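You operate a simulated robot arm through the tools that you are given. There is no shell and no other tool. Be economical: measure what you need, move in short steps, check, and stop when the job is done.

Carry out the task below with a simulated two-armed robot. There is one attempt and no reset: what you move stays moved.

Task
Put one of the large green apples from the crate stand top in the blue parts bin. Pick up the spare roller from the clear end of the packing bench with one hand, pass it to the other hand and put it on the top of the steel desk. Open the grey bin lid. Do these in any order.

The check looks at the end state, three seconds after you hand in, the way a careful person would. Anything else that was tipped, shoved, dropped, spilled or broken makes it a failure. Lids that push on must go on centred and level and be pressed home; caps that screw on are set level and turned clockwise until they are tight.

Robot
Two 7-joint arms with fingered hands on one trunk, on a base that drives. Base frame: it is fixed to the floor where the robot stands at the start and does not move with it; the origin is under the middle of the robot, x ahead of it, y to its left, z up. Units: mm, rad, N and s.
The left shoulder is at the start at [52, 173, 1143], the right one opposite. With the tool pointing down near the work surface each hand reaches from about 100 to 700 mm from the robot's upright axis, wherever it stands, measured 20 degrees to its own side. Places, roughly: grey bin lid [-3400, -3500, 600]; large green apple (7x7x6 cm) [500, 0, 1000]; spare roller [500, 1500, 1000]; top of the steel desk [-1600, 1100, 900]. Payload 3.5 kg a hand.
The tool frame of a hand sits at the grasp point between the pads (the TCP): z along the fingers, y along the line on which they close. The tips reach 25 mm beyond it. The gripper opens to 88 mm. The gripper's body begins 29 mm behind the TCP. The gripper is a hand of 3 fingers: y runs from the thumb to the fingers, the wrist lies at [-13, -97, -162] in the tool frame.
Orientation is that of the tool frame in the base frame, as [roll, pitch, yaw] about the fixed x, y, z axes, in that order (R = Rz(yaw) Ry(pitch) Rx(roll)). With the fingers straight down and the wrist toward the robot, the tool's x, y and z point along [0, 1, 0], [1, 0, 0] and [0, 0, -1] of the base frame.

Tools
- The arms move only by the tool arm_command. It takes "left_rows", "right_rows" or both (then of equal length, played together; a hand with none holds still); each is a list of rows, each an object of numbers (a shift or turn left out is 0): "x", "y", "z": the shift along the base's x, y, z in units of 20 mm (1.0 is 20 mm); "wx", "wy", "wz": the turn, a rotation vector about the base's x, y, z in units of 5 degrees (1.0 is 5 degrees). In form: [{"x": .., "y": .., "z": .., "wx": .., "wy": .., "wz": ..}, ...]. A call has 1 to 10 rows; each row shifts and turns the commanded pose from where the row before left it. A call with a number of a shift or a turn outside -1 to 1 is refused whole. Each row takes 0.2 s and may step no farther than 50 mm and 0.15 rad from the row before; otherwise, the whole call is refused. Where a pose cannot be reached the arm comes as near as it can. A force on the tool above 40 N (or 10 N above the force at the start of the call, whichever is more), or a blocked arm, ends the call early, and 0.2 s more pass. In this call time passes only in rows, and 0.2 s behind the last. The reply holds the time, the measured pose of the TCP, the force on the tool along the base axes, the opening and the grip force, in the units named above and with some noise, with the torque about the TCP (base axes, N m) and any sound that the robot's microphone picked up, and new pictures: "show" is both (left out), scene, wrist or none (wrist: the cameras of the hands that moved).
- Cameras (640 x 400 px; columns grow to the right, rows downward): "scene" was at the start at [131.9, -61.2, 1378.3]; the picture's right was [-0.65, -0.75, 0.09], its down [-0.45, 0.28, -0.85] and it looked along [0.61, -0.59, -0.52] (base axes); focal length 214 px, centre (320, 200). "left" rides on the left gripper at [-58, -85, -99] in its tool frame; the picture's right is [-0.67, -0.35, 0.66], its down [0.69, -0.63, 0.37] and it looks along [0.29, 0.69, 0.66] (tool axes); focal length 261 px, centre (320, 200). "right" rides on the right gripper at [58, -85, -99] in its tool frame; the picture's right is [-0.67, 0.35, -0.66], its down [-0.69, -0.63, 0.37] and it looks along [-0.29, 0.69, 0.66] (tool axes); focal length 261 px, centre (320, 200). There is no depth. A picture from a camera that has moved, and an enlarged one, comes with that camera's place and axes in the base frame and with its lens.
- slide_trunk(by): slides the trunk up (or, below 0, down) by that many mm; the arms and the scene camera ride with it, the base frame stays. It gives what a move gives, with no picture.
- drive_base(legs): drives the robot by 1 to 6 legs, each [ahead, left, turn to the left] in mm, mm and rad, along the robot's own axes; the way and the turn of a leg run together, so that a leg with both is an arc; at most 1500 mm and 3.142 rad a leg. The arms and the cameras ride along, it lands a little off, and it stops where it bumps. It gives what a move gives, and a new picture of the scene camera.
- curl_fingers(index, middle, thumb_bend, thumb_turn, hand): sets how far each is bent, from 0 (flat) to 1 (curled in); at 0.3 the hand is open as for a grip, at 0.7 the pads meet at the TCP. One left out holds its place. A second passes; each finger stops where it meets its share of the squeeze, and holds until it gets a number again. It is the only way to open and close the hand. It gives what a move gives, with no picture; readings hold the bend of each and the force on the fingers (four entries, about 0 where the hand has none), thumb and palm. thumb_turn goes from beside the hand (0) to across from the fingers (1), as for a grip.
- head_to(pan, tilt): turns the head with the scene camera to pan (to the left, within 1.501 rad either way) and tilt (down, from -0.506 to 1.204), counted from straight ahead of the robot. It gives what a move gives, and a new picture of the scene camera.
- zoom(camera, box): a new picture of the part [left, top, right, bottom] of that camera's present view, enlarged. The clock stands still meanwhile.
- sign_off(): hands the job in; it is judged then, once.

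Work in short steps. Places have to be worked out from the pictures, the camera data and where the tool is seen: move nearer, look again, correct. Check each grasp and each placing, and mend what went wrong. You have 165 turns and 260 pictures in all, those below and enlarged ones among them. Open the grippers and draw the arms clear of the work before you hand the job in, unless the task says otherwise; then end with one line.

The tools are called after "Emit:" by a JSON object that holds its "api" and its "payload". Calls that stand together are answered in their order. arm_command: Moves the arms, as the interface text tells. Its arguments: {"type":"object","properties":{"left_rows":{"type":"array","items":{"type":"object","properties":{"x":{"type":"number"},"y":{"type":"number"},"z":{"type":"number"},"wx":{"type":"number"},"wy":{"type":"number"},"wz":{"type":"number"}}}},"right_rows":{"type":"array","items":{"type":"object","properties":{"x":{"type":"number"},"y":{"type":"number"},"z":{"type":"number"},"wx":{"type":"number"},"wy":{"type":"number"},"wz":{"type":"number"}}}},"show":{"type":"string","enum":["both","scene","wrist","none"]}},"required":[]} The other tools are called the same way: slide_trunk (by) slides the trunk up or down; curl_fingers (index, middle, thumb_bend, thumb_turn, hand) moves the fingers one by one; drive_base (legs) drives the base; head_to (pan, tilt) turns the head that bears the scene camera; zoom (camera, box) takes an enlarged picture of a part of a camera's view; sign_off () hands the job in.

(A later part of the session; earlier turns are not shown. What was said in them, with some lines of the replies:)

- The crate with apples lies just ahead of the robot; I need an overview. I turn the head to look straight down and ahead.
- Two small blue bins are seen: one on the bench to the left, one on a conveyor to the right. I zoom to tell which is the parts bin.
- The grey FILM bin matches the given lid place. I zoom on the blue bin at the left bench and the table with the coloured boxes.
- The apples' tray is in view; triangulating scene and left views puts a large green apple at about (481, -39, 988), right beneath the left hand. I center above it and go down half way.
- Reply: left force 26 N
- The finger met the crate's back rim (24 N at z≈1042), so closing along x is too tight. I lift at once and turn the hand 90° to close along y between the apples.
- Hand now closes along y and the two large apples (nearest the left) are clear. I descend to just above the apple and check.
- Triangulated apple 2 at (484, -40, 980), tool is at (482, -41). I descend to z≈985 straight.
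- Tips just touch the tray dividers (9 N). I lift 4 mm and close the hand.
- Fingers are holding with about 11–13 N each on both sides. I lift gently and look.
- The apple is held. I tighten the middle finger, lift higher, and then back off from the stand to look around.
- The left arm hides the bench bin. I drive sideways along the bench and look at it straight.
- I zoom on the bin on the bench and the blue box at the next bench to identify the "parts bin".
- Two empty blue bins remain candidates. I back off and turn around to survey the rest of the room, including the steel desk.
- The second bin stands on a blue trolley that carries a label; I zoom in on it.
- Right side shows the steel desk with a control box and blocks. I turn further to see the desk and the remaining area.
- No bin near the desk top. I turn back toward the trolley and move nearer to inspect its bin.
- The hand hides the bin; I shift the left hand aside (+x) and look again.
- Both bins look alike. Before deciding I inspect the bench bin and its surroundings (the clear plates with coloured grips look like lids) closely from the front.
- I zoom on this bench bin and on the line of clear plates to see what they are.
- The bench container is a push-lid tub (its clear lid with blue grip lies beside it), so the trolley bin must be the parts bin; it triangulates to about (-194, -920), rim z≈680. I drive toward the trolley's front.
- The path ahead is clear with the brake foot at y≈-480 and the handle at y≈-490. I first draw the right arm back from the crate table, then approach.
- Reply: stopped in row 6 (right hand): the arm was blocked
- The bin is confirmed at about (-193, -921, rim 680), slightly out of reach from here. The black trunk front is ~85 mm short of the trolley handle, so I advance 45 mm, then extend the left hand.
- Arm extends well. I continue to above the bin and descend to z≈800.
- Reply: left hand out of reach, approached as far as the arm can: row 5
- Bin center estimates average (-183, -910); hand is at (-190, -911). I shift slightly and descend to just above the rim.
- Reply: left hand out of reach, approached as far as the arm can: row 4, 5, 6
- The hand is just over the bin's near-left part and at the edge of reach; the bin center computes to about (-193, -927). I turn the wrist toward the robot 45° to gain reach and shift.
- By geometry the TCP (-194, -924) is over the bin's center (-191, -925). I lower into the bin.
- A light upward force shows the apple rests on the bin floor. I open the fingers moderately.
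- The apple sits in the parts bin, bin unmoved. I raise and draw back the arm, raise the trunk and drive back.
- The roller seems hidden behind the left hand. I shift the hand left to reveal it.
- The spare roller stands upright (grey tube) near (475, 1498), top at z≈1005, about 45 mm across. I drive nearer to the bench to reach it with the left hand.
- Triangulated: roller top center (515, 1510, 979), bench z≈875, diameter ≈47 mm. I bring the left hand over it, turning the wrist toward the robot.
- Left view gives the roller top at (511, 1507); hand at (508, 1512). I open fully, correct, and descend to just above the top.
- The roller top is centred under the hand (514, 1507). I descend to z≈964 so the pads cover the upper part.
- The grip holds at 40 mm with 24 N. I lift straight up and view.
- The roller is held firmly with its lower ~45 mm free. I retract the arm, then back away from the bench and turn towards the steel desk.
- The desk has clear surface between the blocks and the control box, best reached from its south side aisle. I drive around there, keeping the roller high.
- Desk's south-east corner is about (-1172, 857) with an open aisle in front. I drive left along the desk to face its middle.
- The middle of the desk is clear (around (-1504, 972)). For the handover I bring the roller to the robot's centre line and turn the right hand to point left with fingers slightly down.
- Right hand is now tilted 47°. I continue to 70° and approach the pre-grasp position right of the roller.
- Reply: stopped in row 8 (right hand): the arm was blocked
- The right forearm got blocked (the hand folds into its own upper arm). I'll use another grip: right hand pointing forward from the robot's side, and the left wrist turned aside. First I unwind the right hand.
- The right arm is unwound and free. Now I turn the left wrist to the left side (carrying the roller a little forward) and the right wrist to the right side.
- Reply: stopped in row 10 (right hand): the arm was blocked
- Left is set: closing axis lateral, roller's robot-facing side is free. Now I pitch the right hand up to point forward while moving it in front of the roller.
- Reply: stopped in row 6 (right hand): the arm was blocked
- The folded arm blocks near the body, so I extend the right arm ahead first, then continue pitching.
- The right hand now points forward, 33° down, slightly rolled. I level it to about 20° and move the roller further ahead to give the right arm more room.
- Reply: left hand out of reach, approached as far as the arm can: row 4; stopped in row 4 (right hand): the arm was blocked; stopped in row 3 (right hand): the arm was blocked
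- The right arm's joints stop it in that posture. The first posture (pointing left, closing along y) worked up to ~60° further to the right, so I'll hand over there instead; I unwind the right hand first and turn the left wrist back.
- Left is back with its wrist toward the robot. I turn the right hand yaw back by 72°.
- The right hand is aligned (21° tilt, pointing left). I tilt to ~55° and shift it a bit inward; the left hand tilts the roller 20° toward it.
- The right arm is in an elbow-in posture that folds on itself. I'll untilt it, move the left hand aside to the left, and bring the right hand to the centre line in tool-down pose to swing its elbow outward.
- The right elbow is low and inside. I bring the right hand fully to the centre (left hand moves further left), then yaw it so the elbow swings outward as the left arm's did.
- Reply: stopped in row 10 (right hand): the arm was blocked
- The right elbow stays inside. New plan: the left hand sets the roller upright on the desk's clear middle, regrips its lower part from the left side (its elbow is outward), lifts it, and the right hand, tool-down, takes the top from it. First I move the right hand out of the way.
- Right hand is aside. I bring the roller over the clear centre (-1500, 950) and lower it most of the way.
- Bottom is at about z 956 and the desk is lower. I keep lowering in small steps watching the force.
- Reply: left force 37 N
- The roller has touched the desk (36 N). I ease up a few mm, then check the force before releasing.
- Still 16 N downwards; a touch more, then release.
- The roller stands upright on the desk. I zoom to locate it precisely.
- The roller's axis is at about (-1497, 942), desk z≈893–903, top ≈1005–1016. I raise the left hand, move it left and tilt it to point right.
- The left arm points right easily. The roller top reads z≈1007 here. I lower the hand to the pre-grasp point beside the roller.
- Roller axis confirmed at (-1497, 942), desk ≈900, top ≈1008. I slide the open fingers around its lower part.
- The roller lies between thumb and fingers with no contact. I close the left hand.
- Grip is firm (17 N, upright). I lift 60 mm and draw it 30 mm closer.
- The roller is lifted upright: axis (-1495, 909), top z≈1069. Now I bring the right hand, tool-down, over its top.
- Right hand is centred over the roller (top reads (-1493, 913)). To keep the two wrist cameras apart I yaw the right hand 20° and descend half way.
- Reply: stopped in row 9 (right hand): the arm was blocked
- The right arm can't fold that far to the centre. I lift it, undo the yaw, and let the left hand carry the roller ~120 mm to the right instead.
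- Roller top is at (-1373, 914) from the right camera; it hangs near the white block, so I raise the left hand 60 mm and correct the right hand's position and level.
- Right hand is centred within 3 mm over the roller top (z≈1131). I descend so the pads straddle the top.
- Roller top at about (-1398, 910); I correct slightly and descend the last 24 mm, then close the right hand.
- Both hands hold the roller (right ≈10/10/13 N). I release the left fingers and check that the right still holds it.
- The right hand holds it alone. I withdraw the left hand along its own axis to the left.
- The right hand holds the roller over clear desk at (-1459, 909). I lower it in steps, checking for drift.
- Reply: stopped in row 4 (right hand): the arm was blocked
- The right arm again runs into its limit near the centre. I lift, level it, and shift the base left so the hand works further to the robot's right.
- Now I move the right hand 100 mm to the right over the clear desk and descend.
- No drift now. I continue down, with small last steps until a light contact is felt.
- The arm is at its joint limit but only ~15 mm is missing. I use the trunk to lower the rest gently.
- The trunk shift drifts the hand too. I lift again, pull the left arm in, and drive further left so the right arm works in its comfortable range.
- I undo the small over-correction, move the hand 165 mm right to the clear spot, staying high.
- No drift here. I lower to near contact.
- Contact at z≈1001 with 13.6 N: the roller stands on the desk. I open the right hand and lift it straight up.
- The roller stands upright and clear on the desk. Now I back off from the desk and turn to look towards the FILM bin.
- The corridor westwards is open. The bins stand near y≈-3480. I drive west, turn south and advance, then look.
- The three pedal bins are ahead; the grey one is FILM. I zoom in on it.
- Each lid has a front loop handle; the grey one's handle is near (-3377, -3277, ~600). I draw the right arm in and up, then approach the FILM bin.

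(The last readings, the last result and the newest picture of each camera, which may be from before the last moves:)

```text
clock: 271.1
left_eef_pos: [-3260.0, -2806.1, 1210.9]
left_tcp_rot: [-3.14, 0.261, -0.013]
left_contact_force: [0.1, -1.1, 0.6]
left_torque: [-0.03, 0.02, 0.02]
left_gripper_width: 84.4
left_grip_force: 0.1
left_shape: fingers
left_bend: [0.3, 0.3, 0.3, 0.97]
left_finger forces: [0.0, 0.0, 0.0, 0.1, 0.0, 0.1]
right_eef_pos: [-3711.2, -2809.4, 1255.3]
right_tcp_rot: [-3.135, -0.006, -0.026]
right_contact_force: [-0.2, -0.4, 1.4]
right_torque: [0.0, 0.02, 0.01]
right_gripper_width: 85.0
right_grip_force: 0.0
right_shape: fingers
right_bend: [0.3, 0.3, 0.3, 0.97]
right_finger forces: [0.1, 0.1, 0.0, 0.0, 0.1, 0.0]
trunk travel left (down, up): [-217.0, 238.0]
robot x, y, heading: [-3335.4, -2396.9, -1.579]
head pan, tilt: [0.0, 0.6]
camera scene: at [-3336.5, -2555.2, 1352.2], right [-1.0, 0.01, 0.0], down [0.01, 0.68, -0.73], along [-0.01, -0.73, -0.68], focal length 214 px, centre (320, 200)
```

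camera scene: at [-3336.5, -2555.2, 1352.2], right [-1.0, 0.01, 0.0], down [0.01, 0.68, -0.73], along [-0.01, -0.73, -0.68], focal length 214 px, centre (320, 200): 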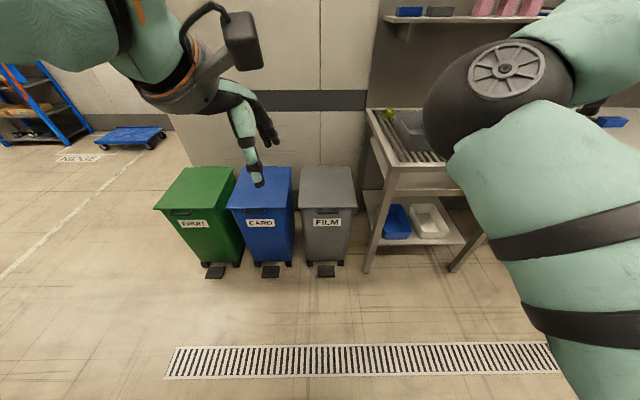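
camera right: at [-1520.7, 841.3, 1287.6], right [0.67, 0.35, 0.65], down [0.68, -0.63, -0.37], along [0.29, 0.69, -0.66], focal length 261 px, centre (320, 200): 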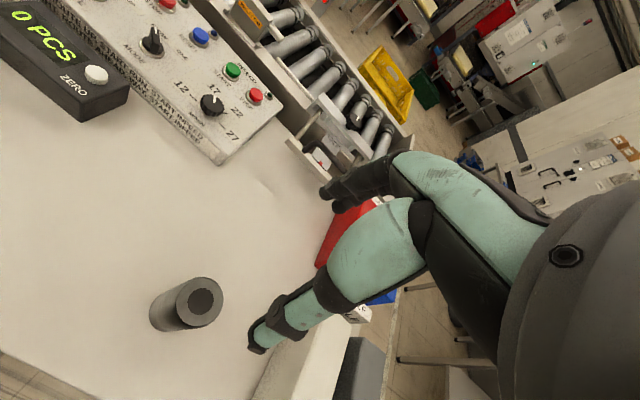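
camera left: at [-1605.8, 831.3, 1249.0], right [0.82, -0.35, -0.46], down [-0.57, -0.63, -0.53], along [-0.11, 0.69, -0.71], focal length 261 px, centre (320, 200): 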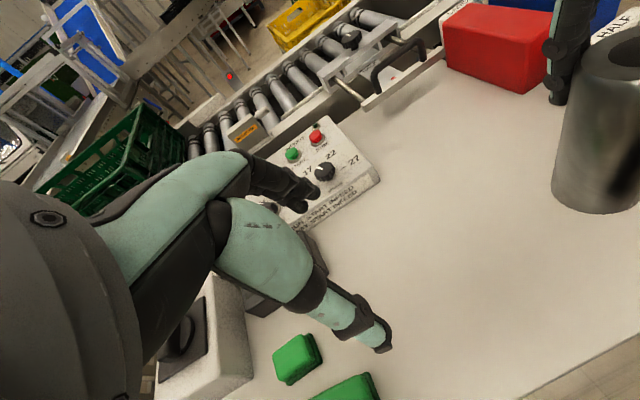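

I zoom on the grey bin to measure its lid and handle.

Emit:
{"api": "zoom", "payload": {"camera": "scene", "box": [280, 150, 376, 290]}}

Emit:
{"api": "zoom", "payload": {"camera": "scene", "box": [292, 155, 364, 230]}}

```text
2.86 times, centred on (328, 220) of scene
camera zoom: at [-3336.5, -2555.2, 1352.2], right [-1.0, 0.01, 0.0], down [0.01, 0.68, -0.73], along [-0.01, -0.73, -0.68], focal length 613 px, centre (297, 143)
```

zoom: 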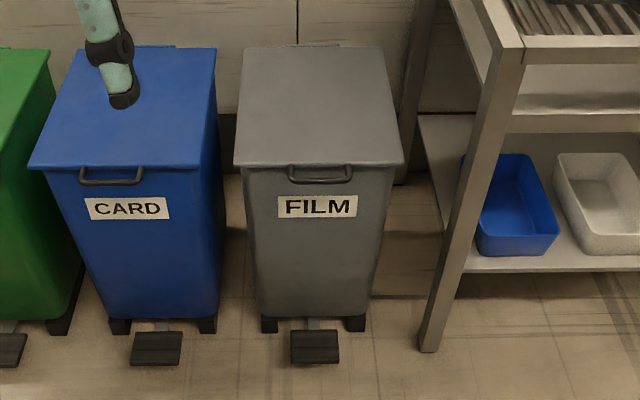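

```text
5.33 times, centred on (328, 192) of scene
camera zoom: at [-3336.5, -2555.2, 1352.2], right [-1.0, 0.01, 0.0], down [0.01, 0.68, -0.73], along [-0.01, -0.73, -0.68], focal length 1144 px, centre (277, 240)
```

zoom: 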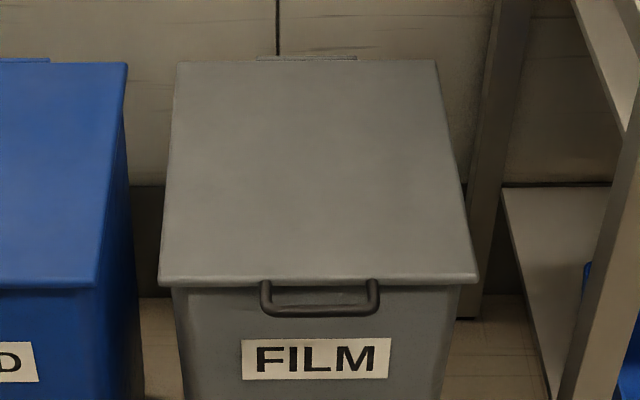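

The bar of the grey lid's handle is near (-3387, -3297, 580), lid edge z≈598, hinge at y≈-3650. Plan: with the left hand pointing right, closed, lift from under the bar and follow the arc up and back. First I form the hand: tilt it to horizontal and close the fingers; the right hand goes higher.

Emit:
{"api": "arm_command", "payload": {"left_rows": [{"wy": 1}, {"wy": 1}, {"wy": 1}, {"wy": 1}, {"wy": 1}, {"wy": 1}, {"wy": 1}, {"wy": 1}, {"wy": 1}, {"wy": 1}], "right_rows": [{"z": 1}, {"z": 1}, {"z": 1}, {"z": 1}, {"x": 0.01}, {"x": 0.01}, {"x": 0.01}, {"x": 0.01}, {"x": 0.01}, {"x": 0.01}], "show": "none"}}

Emit:
{"api": "arm_command", "payload": {"left_rows": [{"wy": 1}, {"wy": 1}, {"wy": 1}], "show": "none"}}

Emit:
{"api": "curl_fingers", "payload": {"hand": "left", "index": 0.62, "middle": 0.62, "thumb_bend": 0.62}}

Emit:
{"api": "drive_base", "payload": {"legs": [[330, 0, 0]]}}

```text
clock: 273.3
left_eef_pos: [-3259.0, -2804.7, 1210.9]
left_tcp_rot: [3.12, 1.135, -0.027]
left_contact_force: [-0.4, 1.1, 0.9]
left_torque: [-0.03, 0.01, 0.01]
left_gripper_width: 84.7
left_grip_force: 0.1
left_shape: fingers
left_bend: [0.3, 0.3, 0.3, 0.97]
left_finger forces: [0.1, 0.1, 0.0, 0.0, 0.0, 0.0]
right_eef_pos: [-3709.4, -2810.1, 1334.9]
right_tcp_rot: [-3.135, -0.004, -0.024]
right_contact_force: [0.1, 0.1, 0.2]
right_torque: [0.04, -0.01, 0.04]
right_gripper_width: 85.0
right_grip_force: 0.0
right_shape: fingers
right_bend: [0.3, 0.3, 0.3, 0.97]
right_finger forces: [0.0, 0.0, 0.0, 0.0, 0.0, 0.1]
trunk travel left (down, up): [-217.0, 238.0]
robot x, y, heading: [-3329.6, -2397.7, -1.584]
head pan, tilt: [0.0, 0.6]
```

```text
clock: 274.1
left_eef_pos: [-3257.0, -2806.1, 1209.9]
left_tcp_rot: [3.087, 1.397, -0.06]
left_contact_force: [-0.9, -0.3, 0.6]
left_torque: [-0.03, 0.0, 0.0]
left_gripper_width: 84.3
left_grip_force: 0.1
left_shape: fingers
left_bend: [0.3, 0.3, 0.3, 0.97]
left_finger forces: [0.1, 0.1, 0.0, 0.0, 0.0, 0.0]
right_eef_pos: [-3710.4, -2810.6, 1336.5]
right_tcp_rot: [-3.136, -0.005, -0.025]
right_contact_force: [-0.2, 0.3, -0.4]
right_torque: [0.05, 0.01, 0.0]
right_gripper_width: 84.7
right_grip_force: 0.1
right_shape: fingers
right_bend: [0.3, 0.3, 0.3, 0.97]
right_finger forces: [0.0, 0.0, 0.0, 0.1, 0.1, 0.0]
trunk travel left (down, up): [-217.0, 238.0]
robot x, y, heading: [-3329.3, -2398.2, -1.586]
head pan, tilt: [0.0, 0.6]
```

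```text
clock: 275.1
left_eef_pos: [-3258.6, -2806.8, 1212.1]
left_tcp_rot: [3.074, 1.392, -0.074]
left_contact_force: [0.2, 0.0, -0.1]
left_torque: [0.01, 0.0, -0.04]
left_gripper_width: 16.2
left_grip_force: 0.0
left_shape: fingers
left_bend: [0.62, 0.62, 0.62, 0.97]
left_finger forces: [0.0, 0.0, 0.0, 0.1, 0.0, 0.0]
right_eef_pos: [-3710.2, -2811.1, 1335.4]
right_tcp_rot: [-3.134, -0.006, -0.023]
right_contact_force: [-0.2, -0.2, -0.6]
right_torque: [-0.02, 0.01, 0.02]
right_gripper_width: 84.8
right_grip_force: 0.0
right_shape: fingers
right_bend: [0.3, 0.3, 0.3, 0.97]
right_finger forces: [0.0, 0.0, 0.1, 0.0, 0.0, 0.0]
trunk travel left (down, up): [-217.0, 238.0]
robot x, y, heading: [-3333.0, -2400.3, -1.577]
head pan, tilt: [0.0, 0.6]
```

```text
clock: 277.2
left_eef_pos: [-3260.0, -3134.5, 1210.1]
left_tcp_rot: [3.072, 1.394, -0.075]
left_contact_force: [-0.5, 0.0, -0.2]
left_torque: [-0.05, 0.06, 0.01]
left_gripper_width: 15.9
left_grip_force: 0.0
left_shape: fingers
left_bend: [0.62, 0.62, 0.62, 0.97]
left_finger forces: [0.1, 0.0, 0.0, 0.1, 0.0, 0.1]
right_eef_pos: [-3713.0, -3139.3, 1337.1]
right_tcp_rot: [-3.135, -0.006, -0.02]
right_contact_force: [0.2, -0.2, 0.5]
right_torque: [-0.01, 0.01, -0.02]
right_gripper_width: 84.9
right_grip_force: 0.0
right_shape: fingers
right_bend: [0.3, 0.3, 0.3, 0.97]
right_finger forces: [0.0, 0.0, 0.0, 0.0, 0.0, 0.1]
trunk travel left (down, up): [-217.0, 238.0]
robot x, y, heading: [-3332.7, -2729.3, -1.579]
head pan, tilt: [0.0, 0.6]
camera scene: at [-3338.7, -2884.2, 1352.4], right [-1.0, 0.01, 0.0], down [0.01, 0.68, -0.73], along [-0.01, -0.73, -0.68], focal length 214 px, centre (320, 200)
```

scene: 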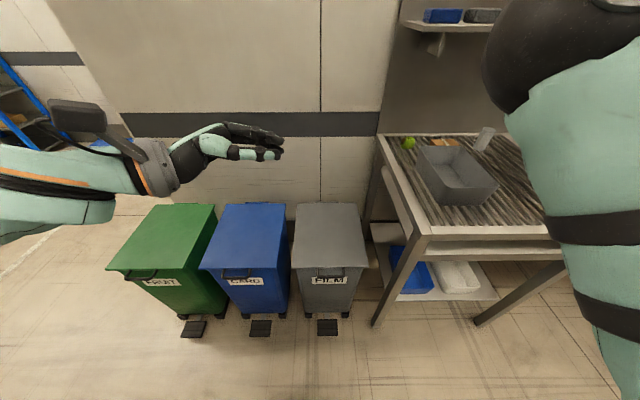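

Good view with the hand formed. I zoom again for a second triangulation of the bar.

Emit:
{"api": "zoom", "payload": {"camera": "scene", "box": [280, 195, 376, 295]}}

```text
4.00 times, centred on (328, 245) of scene
camera zoom: at [-3338.7, -2884.2, 1352.4], right [-1.0, 0.01, 0.0], down [0.01, 0.68, -0.73], along [-0.01, -0.73, -0.68], focal length 858 px, centre (288, 20)
```

zoom: 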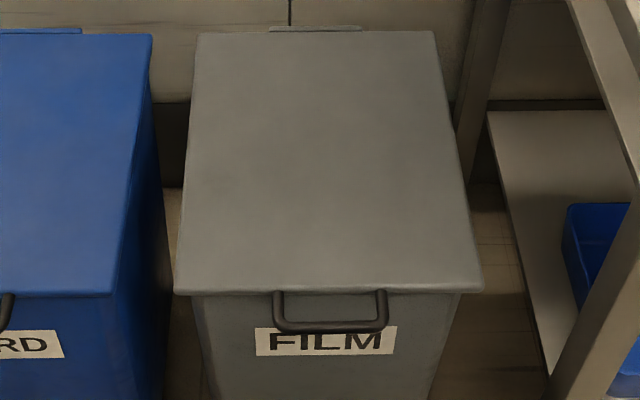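

Bar ≈(-3386, -3280, 592), lid edge y≈-3310, hinge y≈-3673, z≈595. I lower the trunk and bring the closed left hand down in front of the bin, below the bar.

Emit:
{"api": "slide_trunk", "payload": {"by": -210}}

Emit:
{"api": "arm_command", "payload": {"left_rows": [{"x": -1, "z": -1}, {"x": -1, "z": -1}, {"x": -1, "z": -1}, {"x": -1, "z": -1}, {"x": -1, "z": -1}, {"x": -0.8, "z": -1}, {"z": -1}, {"z": -1}, {"z": -1}, {"z": -1}], "show": "scene"}}

```text
clock: 279.5
left_eef_pos: [-3261.6, -3228.1, 848.1]
left_tcp_rot: [-2.082, 1.222, 1.028]
left_contact_force: [0.3, 0.2, 0.4]
left_torque: [-0.02, -0.03, -0.01]
left_gripper_width: 16.1
left_grip_force: 0.0
left_shape: fingers
left_bend: [0.62, 0.62, 0.62, 0.97]
left_finger forces: [0.1, 0.0, 0.0, 0.0, 0.1, 0.0]
right_eef_pos: [-3711.9, -3144.8, 1121.7]
right_tcp_rot: [-3.126, -0.004, -0.021]
right_contact_force: [0.1, 0.7, -0.4]
right_torque: [-0.02, -0.01, -0.01]
right_gripper_width: 84.8
right_grip_force: 0.1
right_shape: fingers
right_bend: [0.3, 0.3, 0.3, 0.97]
right_finger forces: [0.1, 0.0, 0.1, 0.0, 0.0, 0.1]
trunk travel left (down, up): [-7.0, 448.0]
robot x, y, heading: [-3330.3, -2731.0, -1.578]
head pan, tilt: [0.0, 0.6]
```

```text
clock: 281.7
left_eef_pos: [-3376.8, -3229.8, 647.0]
left_tcp_rot: [-2.085, 1.221, 1.024]
left_contact_force: [0.9, 0.0, -0.2]
left_torque: [-0.01, -0.02, 0.02]
left_gripper_width: 15.6
left_grip_force: 0.2
left_shape: fingers
left_bend: [0.62, 0.62, 0.62, 0.97]
left_finger forces: [0.0, 0.0, 0.0, 0.1, 0.0, 0.0]
right_eef_pos: [-3712.9, -3147.2, 1120.4]
right_tcp_rot: [-3.123, -0.005, -0.02]
right_contact_force: [0.2, 0.3, 0.1]
right_torque: [0.01, 0.02, 0.0]
right_gripper_width: 84.8
right_grip_force: 0.2
right_shape: fingers
right_bend: [0.3, 0.3, 0.3, 0.97]
right_finger forces: [0.0, 0.0, 0.0, 0.1, 0.0, 0.1]
trunk travel left (down, up): [-7.0, 448.0]
robot x, y, heading: [-3331.1, -2726.4, -1.578]
head pan, tilt: [0.0, 0.6]
camera scene: at [-3340.1, -3057.7, 1039.4], right [-1.0, 0.01, 0.0], down [0.01, 0.9, -0.43], along [0.0, -0.43, -0.9], focal length 214 px, centre (320, 200)
```

scene: 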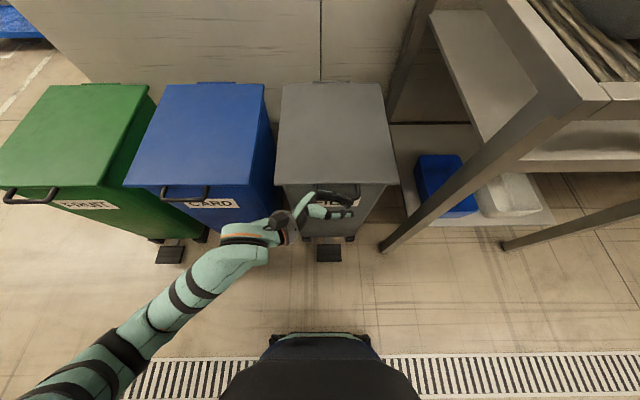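

The hand still points right, fingers forward. I draw it back, lower it below the bar level and then go forward under the bar.

Emit:
{"api": "arm_command", "payload": {"left_rows": [{"y": 1}, {"y": 1}, {"z": -1}, {"z": -1}, {"z": -1}, {"z": -1}, {"z": -1}, {"z": -0.5}], "show": "both"}}

Emit:
{"api": "zoom", "payload": {"camera": "scene", "box": [240, 140, 420, 280]}}

```text
clock: 283.5
left_eef_pos: [-3379.0, -3189.0, 537.3]
left_tcp_rot: [-2.081, 1.223, 1.028]
left_contact_force: [0.1, 0.1, -0.3]
left_torque: [0.0, -0.01, 0.0]
left_gripper_width: 15.9
left_grip_force: 0.0
left_shape: fingers
left_bend: [0.62, 0.62, 0.62, 0.97]
left_finger forces: [0.0, 0.1, 0.0, 0.0, 0.1, 0.0]
right_eef_pos: [-3712.0, -3145.8, 1119.9]
right_tcp_rot: [-3.124, -0.005, -0.024]
right_contact_force: [0.5, 0.1, -0.6]
right_torque: [0.04, -0.01, -0.02]
right_gripper_width: 84.7
right_grip_force: 0.1
right_shape: fingers
right_bend: [0.3, 0.3, 0.3, 0.97]
right_finger forces: [0.0, 0.1, 0.1, 0.0, 0.1, 0.0]
trunk travel left (down, up): [-7.0, 448.0]
robot x, y, heading: [-3336.8, -2730.6, -1.575]
head pan, tilt: [0.0, 0.6]
camera scene: at [-3340.1, -3057.7, 1039.4], right [-1.0, 0.01, 0.0], down [0.01, 0.9, -0.43], along [0.0, -0.43, -0.9], focal length 214 px, centre (320, 200)
camera left: at [-3291.5, -3129.6, 633.2], right [-0.76, 0.17, 0.62], down [-0.24, 0.82, -0.52], along [-0.6, -0.54, -0.59], focal length 261 px, centre (320, 200)
```

scene: 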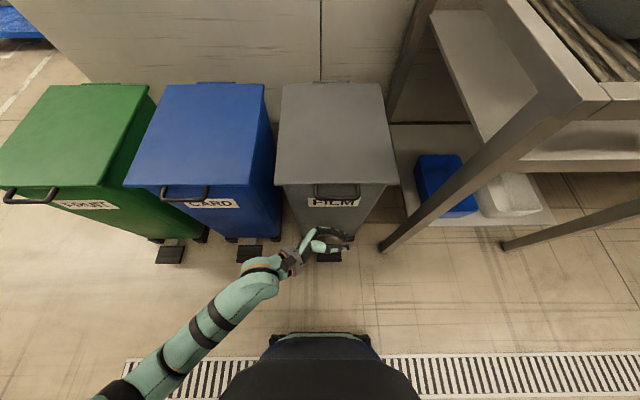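
left: 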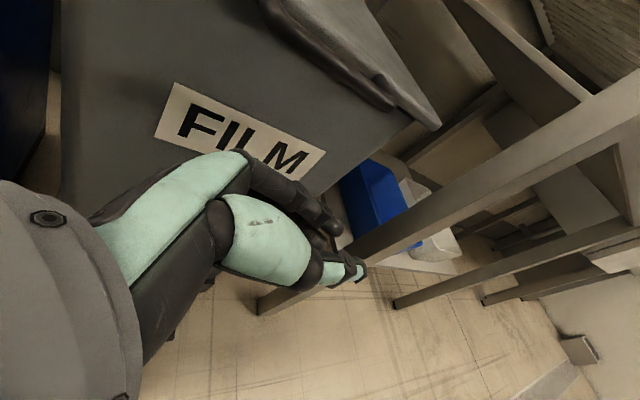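

```text
2.86 times, centred on (330, 210) of scene
camera zoom: at [-3340.1, -3057.7, 1039.4], right [-1.0, 0.01, 0.0], down [0.01, 0.9, -0.43], along [0.0, -0.43, -0.9], focal length 613 px, centre (291, 171)
```

zoom: 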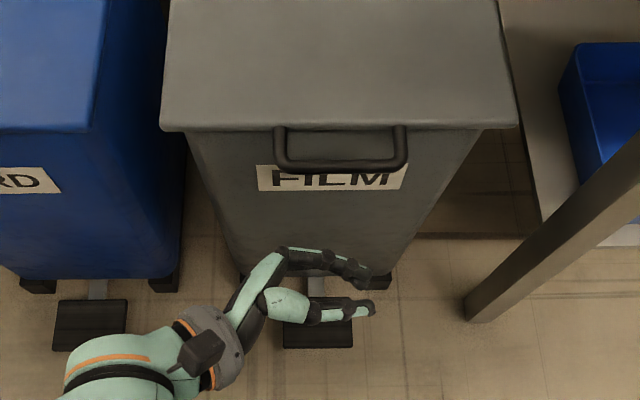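

The bar is at (-3380, -3277, 592) from here too; the hand is below it at z 537. I move forward under the bar.

Emit:
{"api": "arm_command", "payload": {"left_rows": [{"y": -1}, {"y": -1}, {"y": -1}, {"y": -1}, {"y": -0.4}], "show": "scene"}}

Emit:
{"api": "zoom", "payload": {"camera": "scene", "box": [240, 140, 420, 280]}}

```text
clock: 284.7
left_eef_pos: [-3376.8, -3276.4, 537.0]
left_tcp_rot: [-2.082, 1.223, 1.027]
left_contact_force: [0.2, 0.0, -0.2]
left_torque: [-0.02, 0.0, -0.03]
left_gripper_width: 15.8
left_grip_force: 0.1
left_shape: fingers
left_bend: [0.62, 0.62, 0.62, 0.97]
left_finger forces: [0.0, 0.1, 0.0, 0.1, 0.0, 0.0]
right_eef_pos: [-3712.4, -3147.1, 1120.7]
right_tcp_rot: [-3.126, -0.004, -0.024]
right_contact_force: [-0.4, 0.1, -0.2]
right_torque: [0.01, 0.0, -0.02]
right_gripper_width: 84.8
right_grip_force: 0.1
right_shape: fingers
right_bend: [0.3, 0.3, 0.3, 0.97]
right_finger forces: [0.1, 0.1, 0.0, 0.1, 0.1, 0.0]
trunk travel left (down, up): [-7.0, 448.0]
robot x, y, heading: [-3335.2, -2729.0, -1.575]
head pan, tilt: [0.0, 0.6]
camera scene: at [-3340.1, -3057.7, 1039.4], right [-1.0, 0.01, 0.0], down [0.01, 0.9, -0.43], along [0.0, -0.43, -0.9], focal length 214 px, centre (320, 200)
```

scene: 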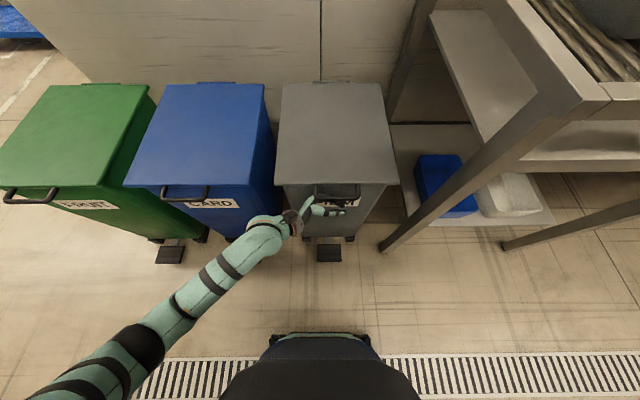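

```text
2.86 times, centred on (330, 210) of scene
camera zoom: at [-3340.1, -3057.7, 1039.4], right [-1.0, 0.01, 0.0], down [0.01, 0.9, -0.43], along [0.0, -0.43, -0.9], focal length 613 px, centre (291, 171)
```

zoom: 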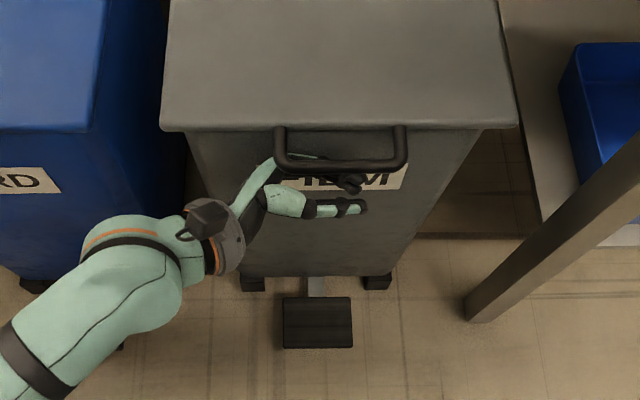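

Fingers are under the bar. I raise slowly and watch the force and the lid.

Emit:
{"api": "arm_command", "payload": {"left_rows": [{"z": 0.8}, {"z": 0.8}, {"z": 0.8}, {"z": 0.8}, {"z": 0.8, "y": -0.1}], "show": "scene"}}

Emit:
{"api": "zoom", "payload": {"camera": "scene", "box": [240, 60, 420, 240]}}

```text
clock: 285.9
left_eef_pos: [-3377.8, -3278.2, 617.3]
left_tcp_rot: [-2.081, 1.22, 1.029]
left_contact_force: [-0.4, -0.1, -1.7]
left_torque: [0.03, 0.03, -0.05]
left_gripper_width: 15.6
left_grip_force: 0.4
left_shape: fingers
left_bend: [0.62, 0.62, 0.62, 0.98]
left_finger forces: [0.0, 0.0, 0.0, 0.1, 0.0, 1.0]
right_eef_pos: [-3712.3, -3145.4, 1120.5]
right_tcp_rot: [-3.123, -0.005, -0.024]
right_contact_force: [0.2, -0.6, -0.2]
right_torque: [-0.03, -0.01, 0.0]
right_gripper_width: 84.5
right_grip_force: 0.1
right_shape: fingers
right_bend: [0.3, 0.3, 0.3, 0.97]
right_finger forces: [0.1, 0.0, 0.0, 0.1, 0.1, 0.0]
trunk travel left (down, up): [-7.0, 448.0]
robot x, y, heading: [-3334.6, -2724.3, -1.579]
head pan, tilt: [0.0, 0.6]
camera scene: at [-3340.1, -3057.8, 1039.4], right [-1.0, 0.01, 0.0], down [0.01, 0.9, -0.43], along [0.0, -0.43, -0.9], focal length 214 px, centre (320, 200)
```

scene: 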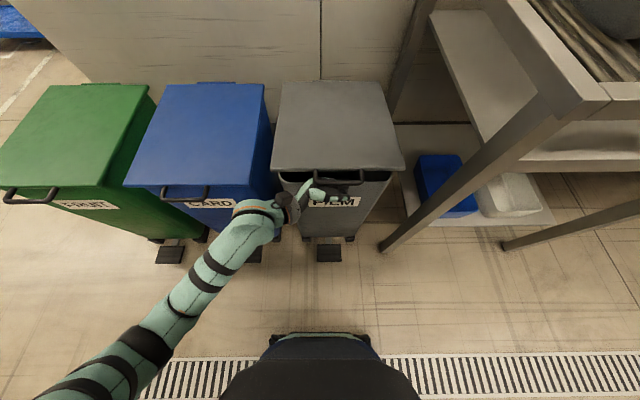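

```text
2.22 times, centred on (330, 150) of scene
camera zoom: at [-3340.1, -3057.8, 1039.4], right [-1.0, 0.01, 0.0], down [0.01, 0.9, -0.43], along [0.0, -0.43, -0.9], focal length 477 px, centre (298, 311)
```

zoom: 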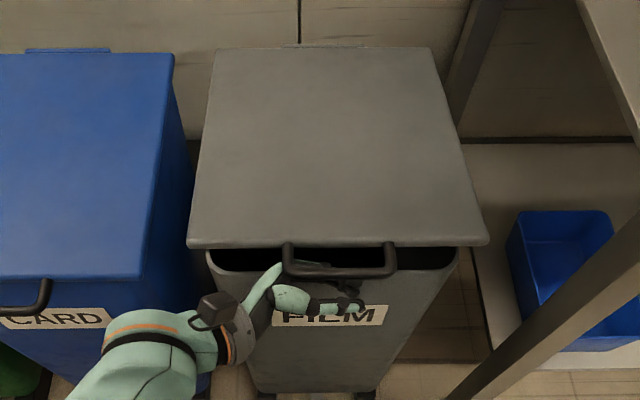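

The lid opens easily (under 2 N). I follow the hinge arc to about 35°.

Emit:
{"api": "arm_command", "payload": {"left_rows": [{"z": 0.87, "y": -0.12}, {"z": 0.87, "y": -0.14}, {"z": 0.87, "y": -0.16}, {"z": 0.87, "y": -0.18}, {"z": 0.87, "y": -0.2}, {"z": 0.95, "y": -0.32}, {"z": 0.95, "y": -0.37}, {"z": 0.94, "y": -0.42}, {"z": 0.93, "y": -0.45}, {"z": 0.92, "y": -0.49}], "show": "scene"}}

```text
clock: 288.1
left_eef_pos: [-3376.8, -3337.4, 798.3]
left_tcp_rot: [-2.077, 1.22, 1.03]
left_contact_force: [0.5, -0.4, -0.9]
left_torque: [-0.03, 0.02, 0.01]
left_gripper_width: 15.6
left_grip_force: 0.3
left_shape: fingers
left_bend: [0.62, 0.62, 0.62, 0.98]
left_finger forces: [0.7, 0.0, 0.0, 0.0, 0.1, 0.1]
right_eef_pos: [-3712.5, -3146.0, 1120.8]
right_tcp_rot: [-3.124, -0.006, -0.024]
right_contact_force: [0.2, 0.7, -0.4]
right_torque: [-0.01, -0.04, -0.03]
right_gripper_width: 84.8
right_grip_force: 0.0
right_shape: fingers
right_bend: [0.3, 0.3, 0.3, 0.97]
right_finger forces: [0.0, 0.0, 0.0, 0.0, 0.1, 0.1]
trunk travel left (down, up): [-7.0, 448.0]
robot x, y, heading: [-3333.5, -2729.3, -1.58]
head pan, tilt: [0.0, 0.6]
camera scene: at [-3340.1, -3057.7, 1039.4], right [-1.0, 0.01, 0.0], down [0.01, 0.9, -0.43], along [0.0, -0.43, -0.9], focal length 214 px, centre (320, 200)
```

scene: 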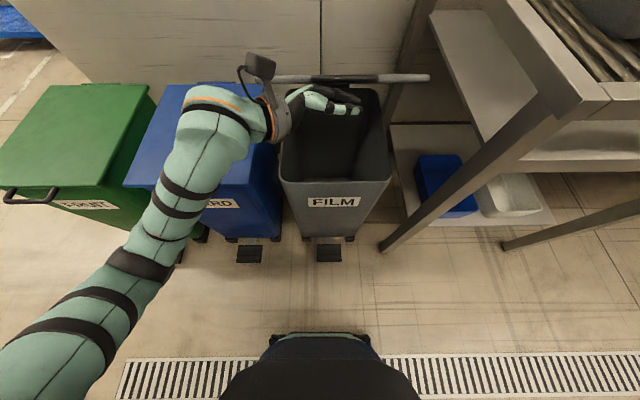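

Works well. I continue on the arc toward 65°.

Emit:
{"api": "arm_command", "payload": {"left_rows": [{"z": 0.85, "y": -0.58}, {"z": 0.82, "y": -0.6}, {"z": 0.8, "y": -0.63}, {"z": 0.78, "y": -0.66}, {"z": 0.75, "y": -0.7}, {"z": 0.68, "y": -0.76}, {"z": 0.65, "y": -0.8}, {"z": 0.6, "y": -0.83}, {"z": 0.58, "y": -0.86}, {"z": 0.55, "y": -0.9}], "show": "scene"}}

```text
clock: 290.3
left_eef_pos: [-3377.4, -3481.0, 938.8]
left_tcp_rot: [-2.084, 1.221, 1.024]
left_contact_force: [-1.3, -0.1, -0.4]
left_torque: [0.0, 0.02, -0.01]
left_gripper_width: 15.3
left_grip_force: 0.3
left_shape: fingers
left_bend: [0.62, 0.62, 0.62, 0.98]
left_finger forces: [0.0, 0.3, 0.1, 0.1, 0.0, 0.0]
right_eef_pos: [-3712.6, -3146.6, 1120.7]
right_tcp_rot: [-3.124, -0.006, -0.023]
right_contact_force: [0.0, -0.4, -0.4]
right_torque: [0.01, 0.01, 0.0]
right_gripper_width: 84.8
right_grip_force: 0.2
right_shape: fingers
right_bend: [0.3, 0.3, 0.3, 0.97]
right_finger forces: [0.1, 0.0, 0.0, 0.0, 0.1, 0.1]
trunk travel left (down, up): [-7.0, 448.0]
robot x, y, heading: [-3334.3, -2727.8, -1.578]
head pan, tilt: [0.0, 0.6]
camera scene: at [-3340.3, -3057.7, 1039.4], right [-1.0, 0.01, 0.0], down [0.01, 0.9, -0.43], along [0.0, -0.43, -0.9], focal length 214 px, centre (320, 200)
```

scene: 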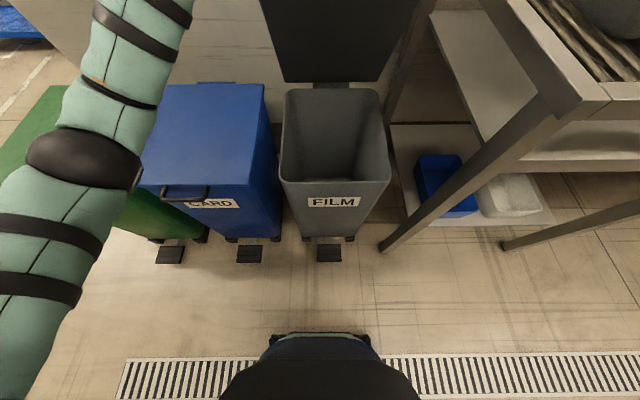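

Lid is past 60°. I tilt the head up for a view and continue pushing backward.

Emit:
{"api": "head_to", "payload": {"pan": 0.0, "tilt": 0.0}}

Emit:
{"api": "arm_command", "payload": {"left_rows": [{"z": 0.5, "y": -0.92}, {"z": 0.45, "y": -0.94}, {"z": 0.4, "y": -0.96}, {"z": 0.33, "y": -0.98}, {"z": 0.28, "y": -1}], "show": "scene"}}

```text
clock: 291.3
left_eef_pos: [-3376.8, -3481.6, 940.0]
left_tcp_rot: [-2.087, 1.224, 1.025]
left_contact_force: [0.4, 0.0, 0.0]
left_torque: [0.01, -0.01, 0.03]
left_gripper_width: 15.5
left_grip_force: 0.3
left_shape: fingers
left_bend: [0.62, 0.62, 0.62, 0.98]
left_finger forces: [0.0, 0.3, 0.1, 0.0, 0.1, 0.1]
right_eef_pos: [-3713.2, -3146.3, 1120.2]
right_tcp_rot: [-3.125, -0.006, -0.027]
right_contact_force: [-0.3, 0.1, 0.0]
right_torque: [0.03, 0.02, 0.0]
right_gripper_width: 84.8
right_grip_force: 0.1
right_shape: fingers
right_bend: [0.3, 0.3, 0.3, 0.97]
right_finger forces: [0.0, 0.1, 0.1, 0.0, 0.0, 0.1]
trunk travel left (down, up): [-7.0, 448.0]
robot x, y, heading: [-3339.2, -2728.2, -1.583]
head pan, tilt: [0.0, 0.0]
camera scene: at [-3336.1, -3085.0, 1080.8], right [-1.0, -0.03, -0.02], down [0.0, 0.55, -0.83], along [0.04, -0.83, -0.55], focal length 214 px, centre (320, 200)
```

scene: 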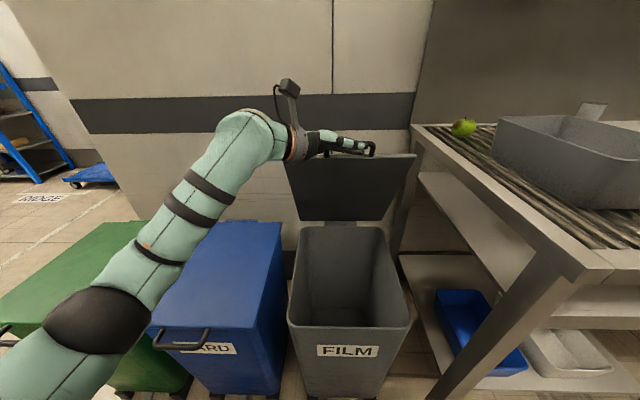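

```text
clock: 292.5
left_eef_pos: [-3378.8, -3565.2, 975.6]
left_tcp_rot: [-2.09, 1.222, 1.019]
left_contact_force: [-0.5, 0.4, 0.5]
left_torque: [-0.04, 0.01, 0.0]
left_gripper_width: 15.7
left_grip_force: 0.1
left_shape: fingers
left_bend: [0.62, 0.62, 0.62, 0.98]
left_finger forces: [0.0, 0.0, 0.1, 0.0, 0.0, 0.1]
left hand out of reach, approached as far as the arm can: row 5
right_eef_pos: [-3711.9, -3146.4, 1121.0]
right_tcp_rot: [-3.124, -0.005, -0.023]
right_contact_force: [0.0, 0.8, 0.2]
right_torque: [-0.03, 0.0, -0.02]
right_gripper_width: 84.5
right_grip_force: 0.0
right_shape: fingers
right_bend: [0.3, 0.3, 0.3, 0.97]
right_finger forces: [0.0, 0.0, 0.0, 0.1, 0.0, 0.0]
trunk travel left (down, up): [-7.0, 448.0]
robot x, y, heading: [-3338.6, -2726.1, -1.574]
head pan, tilt: [0.0, 0.0]
camera scene: at [-3336.3, -3084.5, 1080.7], right [-1.0, -0.03, -0.02], down [0.0, 0.55, -0.83], along [0.04, -0.83, -0.55], focal length 214 px, centre (320, 200)
```

scene: 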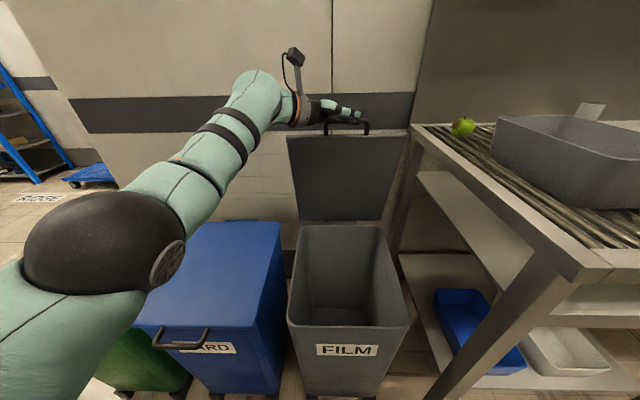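

The lid is at ~80° and the arm is at full reach. I drive forward 85 mm to push it to just past vertical.

Emit:
{"api": "drive_base", "payload": {"legs": [[85, 0, 0]]}}

Emit:
{"api": "zoom", "payload": {"camera": "scene", "box": [220, 60, 460, 260]}}

```text
clock: 293.6
left_eef_pos: [-3379.6, -3653.8, 972.9]
left_tcp_rot: [-2.086, 1.221, 1.022]
left_contact_force: [-0.1, 0.3, -0.7]
left_torque: [-0.02, 0.06, 0.0]
left_gripper_width: 15.8
left_grip_force: 0.1
left_shape: fingers
left_bend: [0.62, 0.62, 0.62, 0.98]
left_finger forces: [0.0, 0.0, 0.0, 0.1, 0.0, 0.1]
right_eef_pos: [-3714.0, -3233.0, 1119.6]
right_tcp_rot: [-3.122, -0.007, -0.024]
right_contact_force: [0.5, -0.2, -0.3]
right_torque: [-0.01, 0.01, 0.01]
right_gripper_width: 84.6
right_grip_force: 0.1
right_shape: fingers
right_bend: [0.3, 0.3, 0.3, 0.97]
right_finger forces: [0.0, 0.0, 0.0, 0.1, 0.0, 0.0]
trunk travel left (down, up): [-7.0, 448.0]
robot x, y, heading: [-3334.1, -2814.2, -1.583]
head pan, tilt: [0.0, 0.0]
camera scene: at [-3337.5, -3172.4, 1080.3], right [-1.0, -0.03, -0.02], down [0.0, 0.56, -0.83], along [0.03, -0.83, -0.56], focal length 214 px, centre (320, 200)
```

scene: 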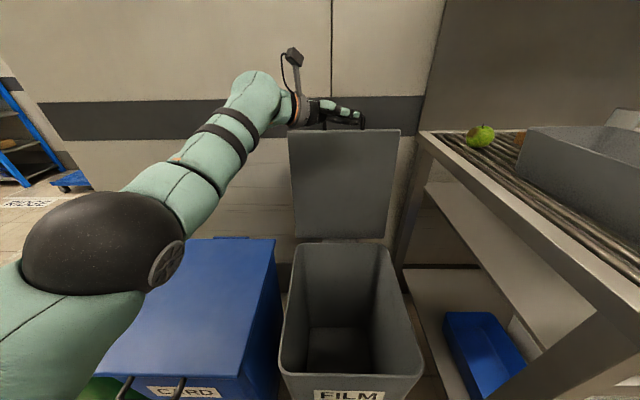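

```text
2.00 times, centred on (340, 160) of scene
camera zoom: at [-3337.5, -3172.4, 1080.3], right [-1.0, -0.03, -0.02], down [0.0, 0.56, -0.83], along [0.03, -0.83, -0.56], focal length 429 px, centre (280, 280)
```

zoom: 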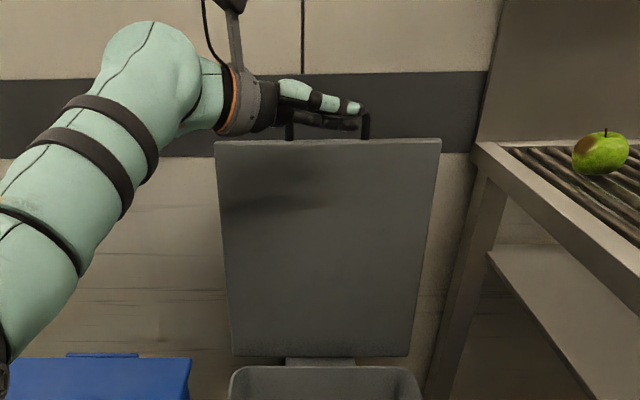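

The lid stands about upright. I draw the hand back 60 mm to see whether it stays.

Emit:
{"api": "arm_command", "payload": {"left_rows": [{"y": 0.5, "z": 0.1}, {"y": 0.5}, {"y": 1}, {"y": 1}], "show": "scene"}}

Emit:
{"api": "zoom", "payload": {"camera": "scene", "box": [220, 60, 460, 260]}}

```text
clock: 294.6
left_eef_pos: [-3378.7, -3591.9, 977.1]
left_tcp_rot: [-2.083, 1.222, 1.026]
left_contact_force: [0.0, -0.6, 0.8]
left_torque: [0.02, -0.03, -0.01]
left_gripper_width: 15.6
left_grip_force: 0.0
left_shape: fingers
left_bend: [0.62, 0.62, 0.62, 0.98]
left_finger forces: [0.0, 0.1, 0.0, 0.1, 0.1, 0.0]
right_eef_pos: [-3714.5, -3232.4, 1119.8]
right_tcp_rot: [-3.126, -0.008, -0.027]
right_contact_force: [-0.9, 0.2, 0.6]
right_torque: [-0.01, -0.02, -0.01]
right_gripper_width: 84.7
right_grip_force: 0.1
right_shape: fingers
right_bend: [0.3, 0.3, 0.3, 0.97]
right_finger forces: [0.1, 0.1, 0.0, 0.0, 0.1, 0.0]
trunk travel left (down, up): [-7.0, 448.0]
robot x, y, heading: [-3334.9, -2814.6, -1.577]
head pan, tilt: [0.0, 0.0]
camera scene: at [-3337.8, -3171.5, 1080.4], right [-1.0, -0.02, -0.02], down [0.0, 0.56, -0.83], along [0.03, -0.83, -0.56], focal length 214 px, centre (320, 200)
```

scene: 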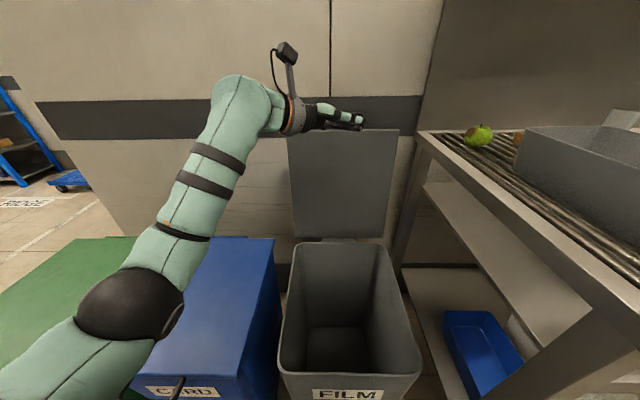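

```text
2.00 times, centred on (340, 160) of scene
camera zoom: at [-3337.8, -3171.5, 1080.4], right [-1.0, -0.02, -0.02], down [0.0, 0.56, -0.83], along [0.03, -0.83, -0.56], focal length 429 px, centre (280, 280)
```

zoom: 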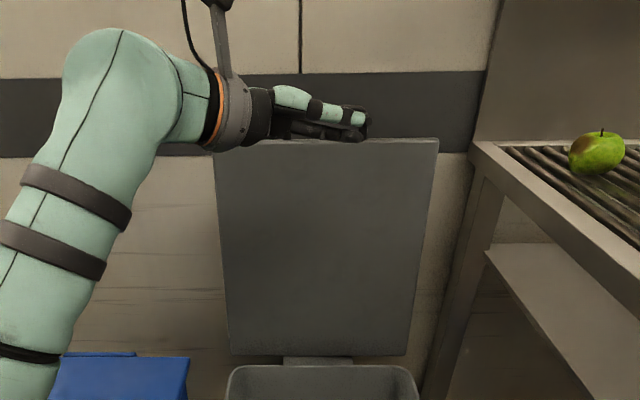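

The lid stays open by itself. I retract the left arm fully and back away, then verify.

Emit:
{"api": "arm_command", "payload": {"left_rows": [{"y": 1, "z": 0.3}, {"y": 1, "z": 0.3}, {"y": 1, "z": 0.3}, {"y": 1, "z": 0.3}, {"y": 1, "z": 0.3}, {"y": 1, "z": 0.3}, {"y": 1}, {"y": 1}, {"y": 1}, {"y": 1}], "show": "none"}}

Emit:
{"api": "drive_base", "payload": {"legs": [[-500, 0, 0]]}}

Emit:
{"api": "curl_fingers", "payload": {"hand": "left", "index": 0.3, "middle": 0.3, "thumb_bend": 0.3}}

Emit:
{"api": "head_to", "payload": {"pan": 0.0, "tilt": -0.1}}

```text
clock: 296.8
left_eef_pos: [-3377.9, -3391.7, 1012.7]
left_tcp_rot: [-2.086, 1.222, 1.024]
left_contact_force: [0.3, -0.5, -0.1]
left_torque: [0.02, 0.0, 0.02]
left_gripper_width: 15.5
left_grip_force: 0.1
left_shape: fingers
left_bend: [0.62, 0.62, 0.62, 0.98]
left_finger forces: [0.0, 0.1, 0.1, 0.0, 0.0, 0.0]
right_eef_pos: [-3714.4, -3232.6, 1121.0]
right_tcp_rot: [-3.124, -0.007, -0.025]
right_contact_force: [0.7, -0.2, -0.4]
right_torque: [0.02, 0.0, -0.03]
right_gripper_width: 84.8
right_grip_force: 0.1
right_shape: fingers
right_bend: [0.3, 0.3, 0.3, 0.97]
right_finger forces: [0.0, 0.0, 0.0, 0.1, 0.0, 0.1]
trunk travel left (down, up): [-7.0, 448.0]
robot x, y, heading: [-3335.0, -2813.8, -1.585]
head pan, tilt: [0.0, 0.0]
```

```text
clock: 299.7
left_eef_pos: [-3373.7, -2893.6, 1013.9]
left_tcp_rot: [-2.088, 1.223, 1.02]
left_contact_force: [0.8, 0.3, 0.5]
left_torque: [0.01, 0.03, 0.02]
left_gripper_width: 15.4
left_grip_force: 0.1
left_shape: fingers
left_bend: [0.62, 0.62, 0.62, 0.98]
left_finger forces: [0.1, 0.1, 0.1, 0.1, 0.0, 0.0]
right_eef_pos: [-3709.6, -2734.2, 1120.2]
right_tcp_rot: [-3.124, -0.007, -0.025]
right_contact_force: [-0.1, -0.3, -0.9]
right_torque: [0.03, -0.03, -0.01]
right_gripper_width: 84.7
right_grip_force: 0.1
right_shape: fingers
right_bend: [0.3, 0.3, 0.3, 0.97]
right_finger forces: [0.1, 0.0, 0.0, 0.0, 0.1, 0.0]
trunk travel left (down, up): [-7.0, 448.0]
robot x, y, heading: [-3332.3, -2316.1, -1.582]
head pan, tilt: [0.0, 0.0]
camera scene: at [-3334.2, -2673.7, 1081.1], right [-1.0, -0.02, -0.02], down [0.0, 0.55, -0.83], along [0.03, -0.83, -0.55], focal length 214 px, centre (320, 200)
```

scene: 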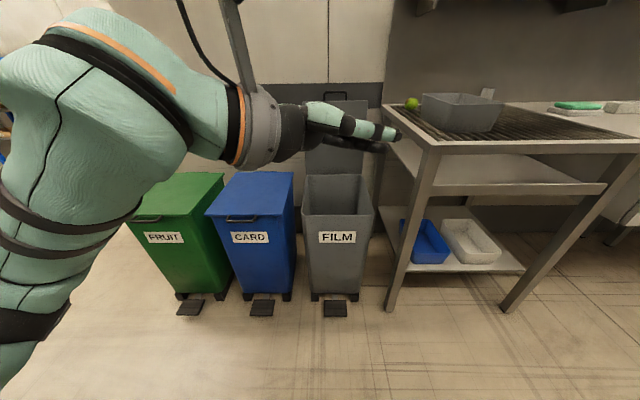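

```text
clock: 300.7
left_eef_pos: [-3374.1, -2893.8, 1013.9]
left_tcp_rot: [-2.075, 1.22, 1.033]
left_contact_force: [-0.1, 0.4, 0.3]
left_torque: [0.0, -0.04, 0.01]
left_gripper_width: 84.3
left_grip_force: 0.1
left_shape: fingers
left_bend: [0.3, 0.3, 0.3, 0.98]
left_finger forces: [0.0, 0.0, 0.0, 0.1, 0.1, 0.0]
right_eef_pos: [-3710.3, -2733.9, 1119.4]
right_tcp_rot: [-3.124, -0.007, -0.026]
right_contact_force: [-0.2, 0.1, 0.2]
right_torque: [-0.02, 0.0, -0.01]
right_gripper_width: 84.8
right_grip_force: 0.1
right_shape: fingers
right_bend: [0.3, 0.3, 0.3, 0.97]
right_finger forces: [0.0, 0.1, 0.1, 0.0, 0.0, 0.1]
trunk travel left (down, up): [-7.0, 448.0]
robot x, y, heading: [-3330.3, -2320.1, -1.581]
head pan, tilt: [0.0, 0.0]
```

```text
clock: 301.4
left_eef_pos: [-3374.8, -2894.5, 1013.2]
left_tcp_rot: [-2.083, 1.222, 1.026]
left_contact_force: [-0.3, -0.1, -0.2]
left_torque: [0.01, -0.01, -0.02]
left_gripper_width: 84.6
left_grip_force: 0.1
left_shape: fingers
left_bend: [0.3, 0.3, 0.3, 0.98]
left_finger forces: [0.2, 0.1, 0.0, 0.1, 0.0, 0.0]
right_eef_pos: [-3709.5, -2734.0, 1120.4]
right_tcp_rot: [-3.124, -0.007, -0.027]
right_contact_force: [-0.5, 0.3, 0.6]
right_torque: [-0.01, 0.03, 0.01]
right_gripper_width: 84.7
right_grip_force: 0.1
right_shape: fingers
right_bend: [0.3, 0.3, 0.3, 0.97]
right_finger forces: [0.0, 0.1, 0.0, 0.0, 0.1, 0.0]
trunk travel left (down, up): [-7.0, 448.0]
robot x, y, heading: [-3332.4, -2317.9, -1.586]
head pan, tilt: [0.0, -0.099]
camera scene: at [-3334.1, -2674.5, 1082.4], right [-1.0, -0.02, -0.02], down [0.0, 0.54, -0.84], along [0.03, -0.84, -0.54], focal length 214 px, centre (320, 200)
```

scene: 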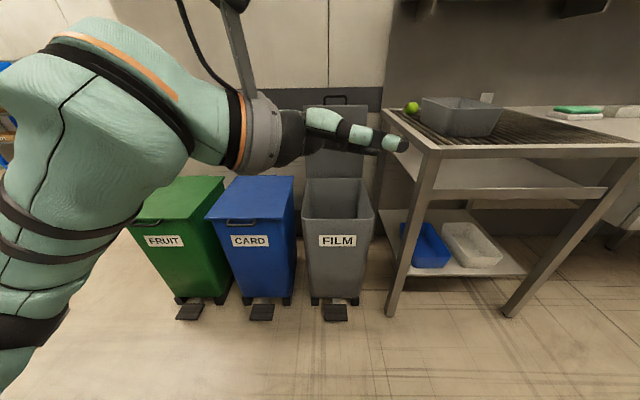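

The lid stays open on its own, the apple is in the trolley's blue bin, and the roller stands on the desk. Both hands are open and clear, so I hand in.

Emit:
{"api": "sign_off", "payload": {}}

```text
The job is handed in.
```

All three jobs are done and handed in, on one judgement call about the bin: a large green apple is in the blue bin on the trolley (I took the similar blue one on the bench to be a lidded tub), the spare roller was passed from left hand to right (after the left hand set it on the desk once to regrip) and stands upright on the steel desk, and the grey FILM bin lid is open and stays up by itself.
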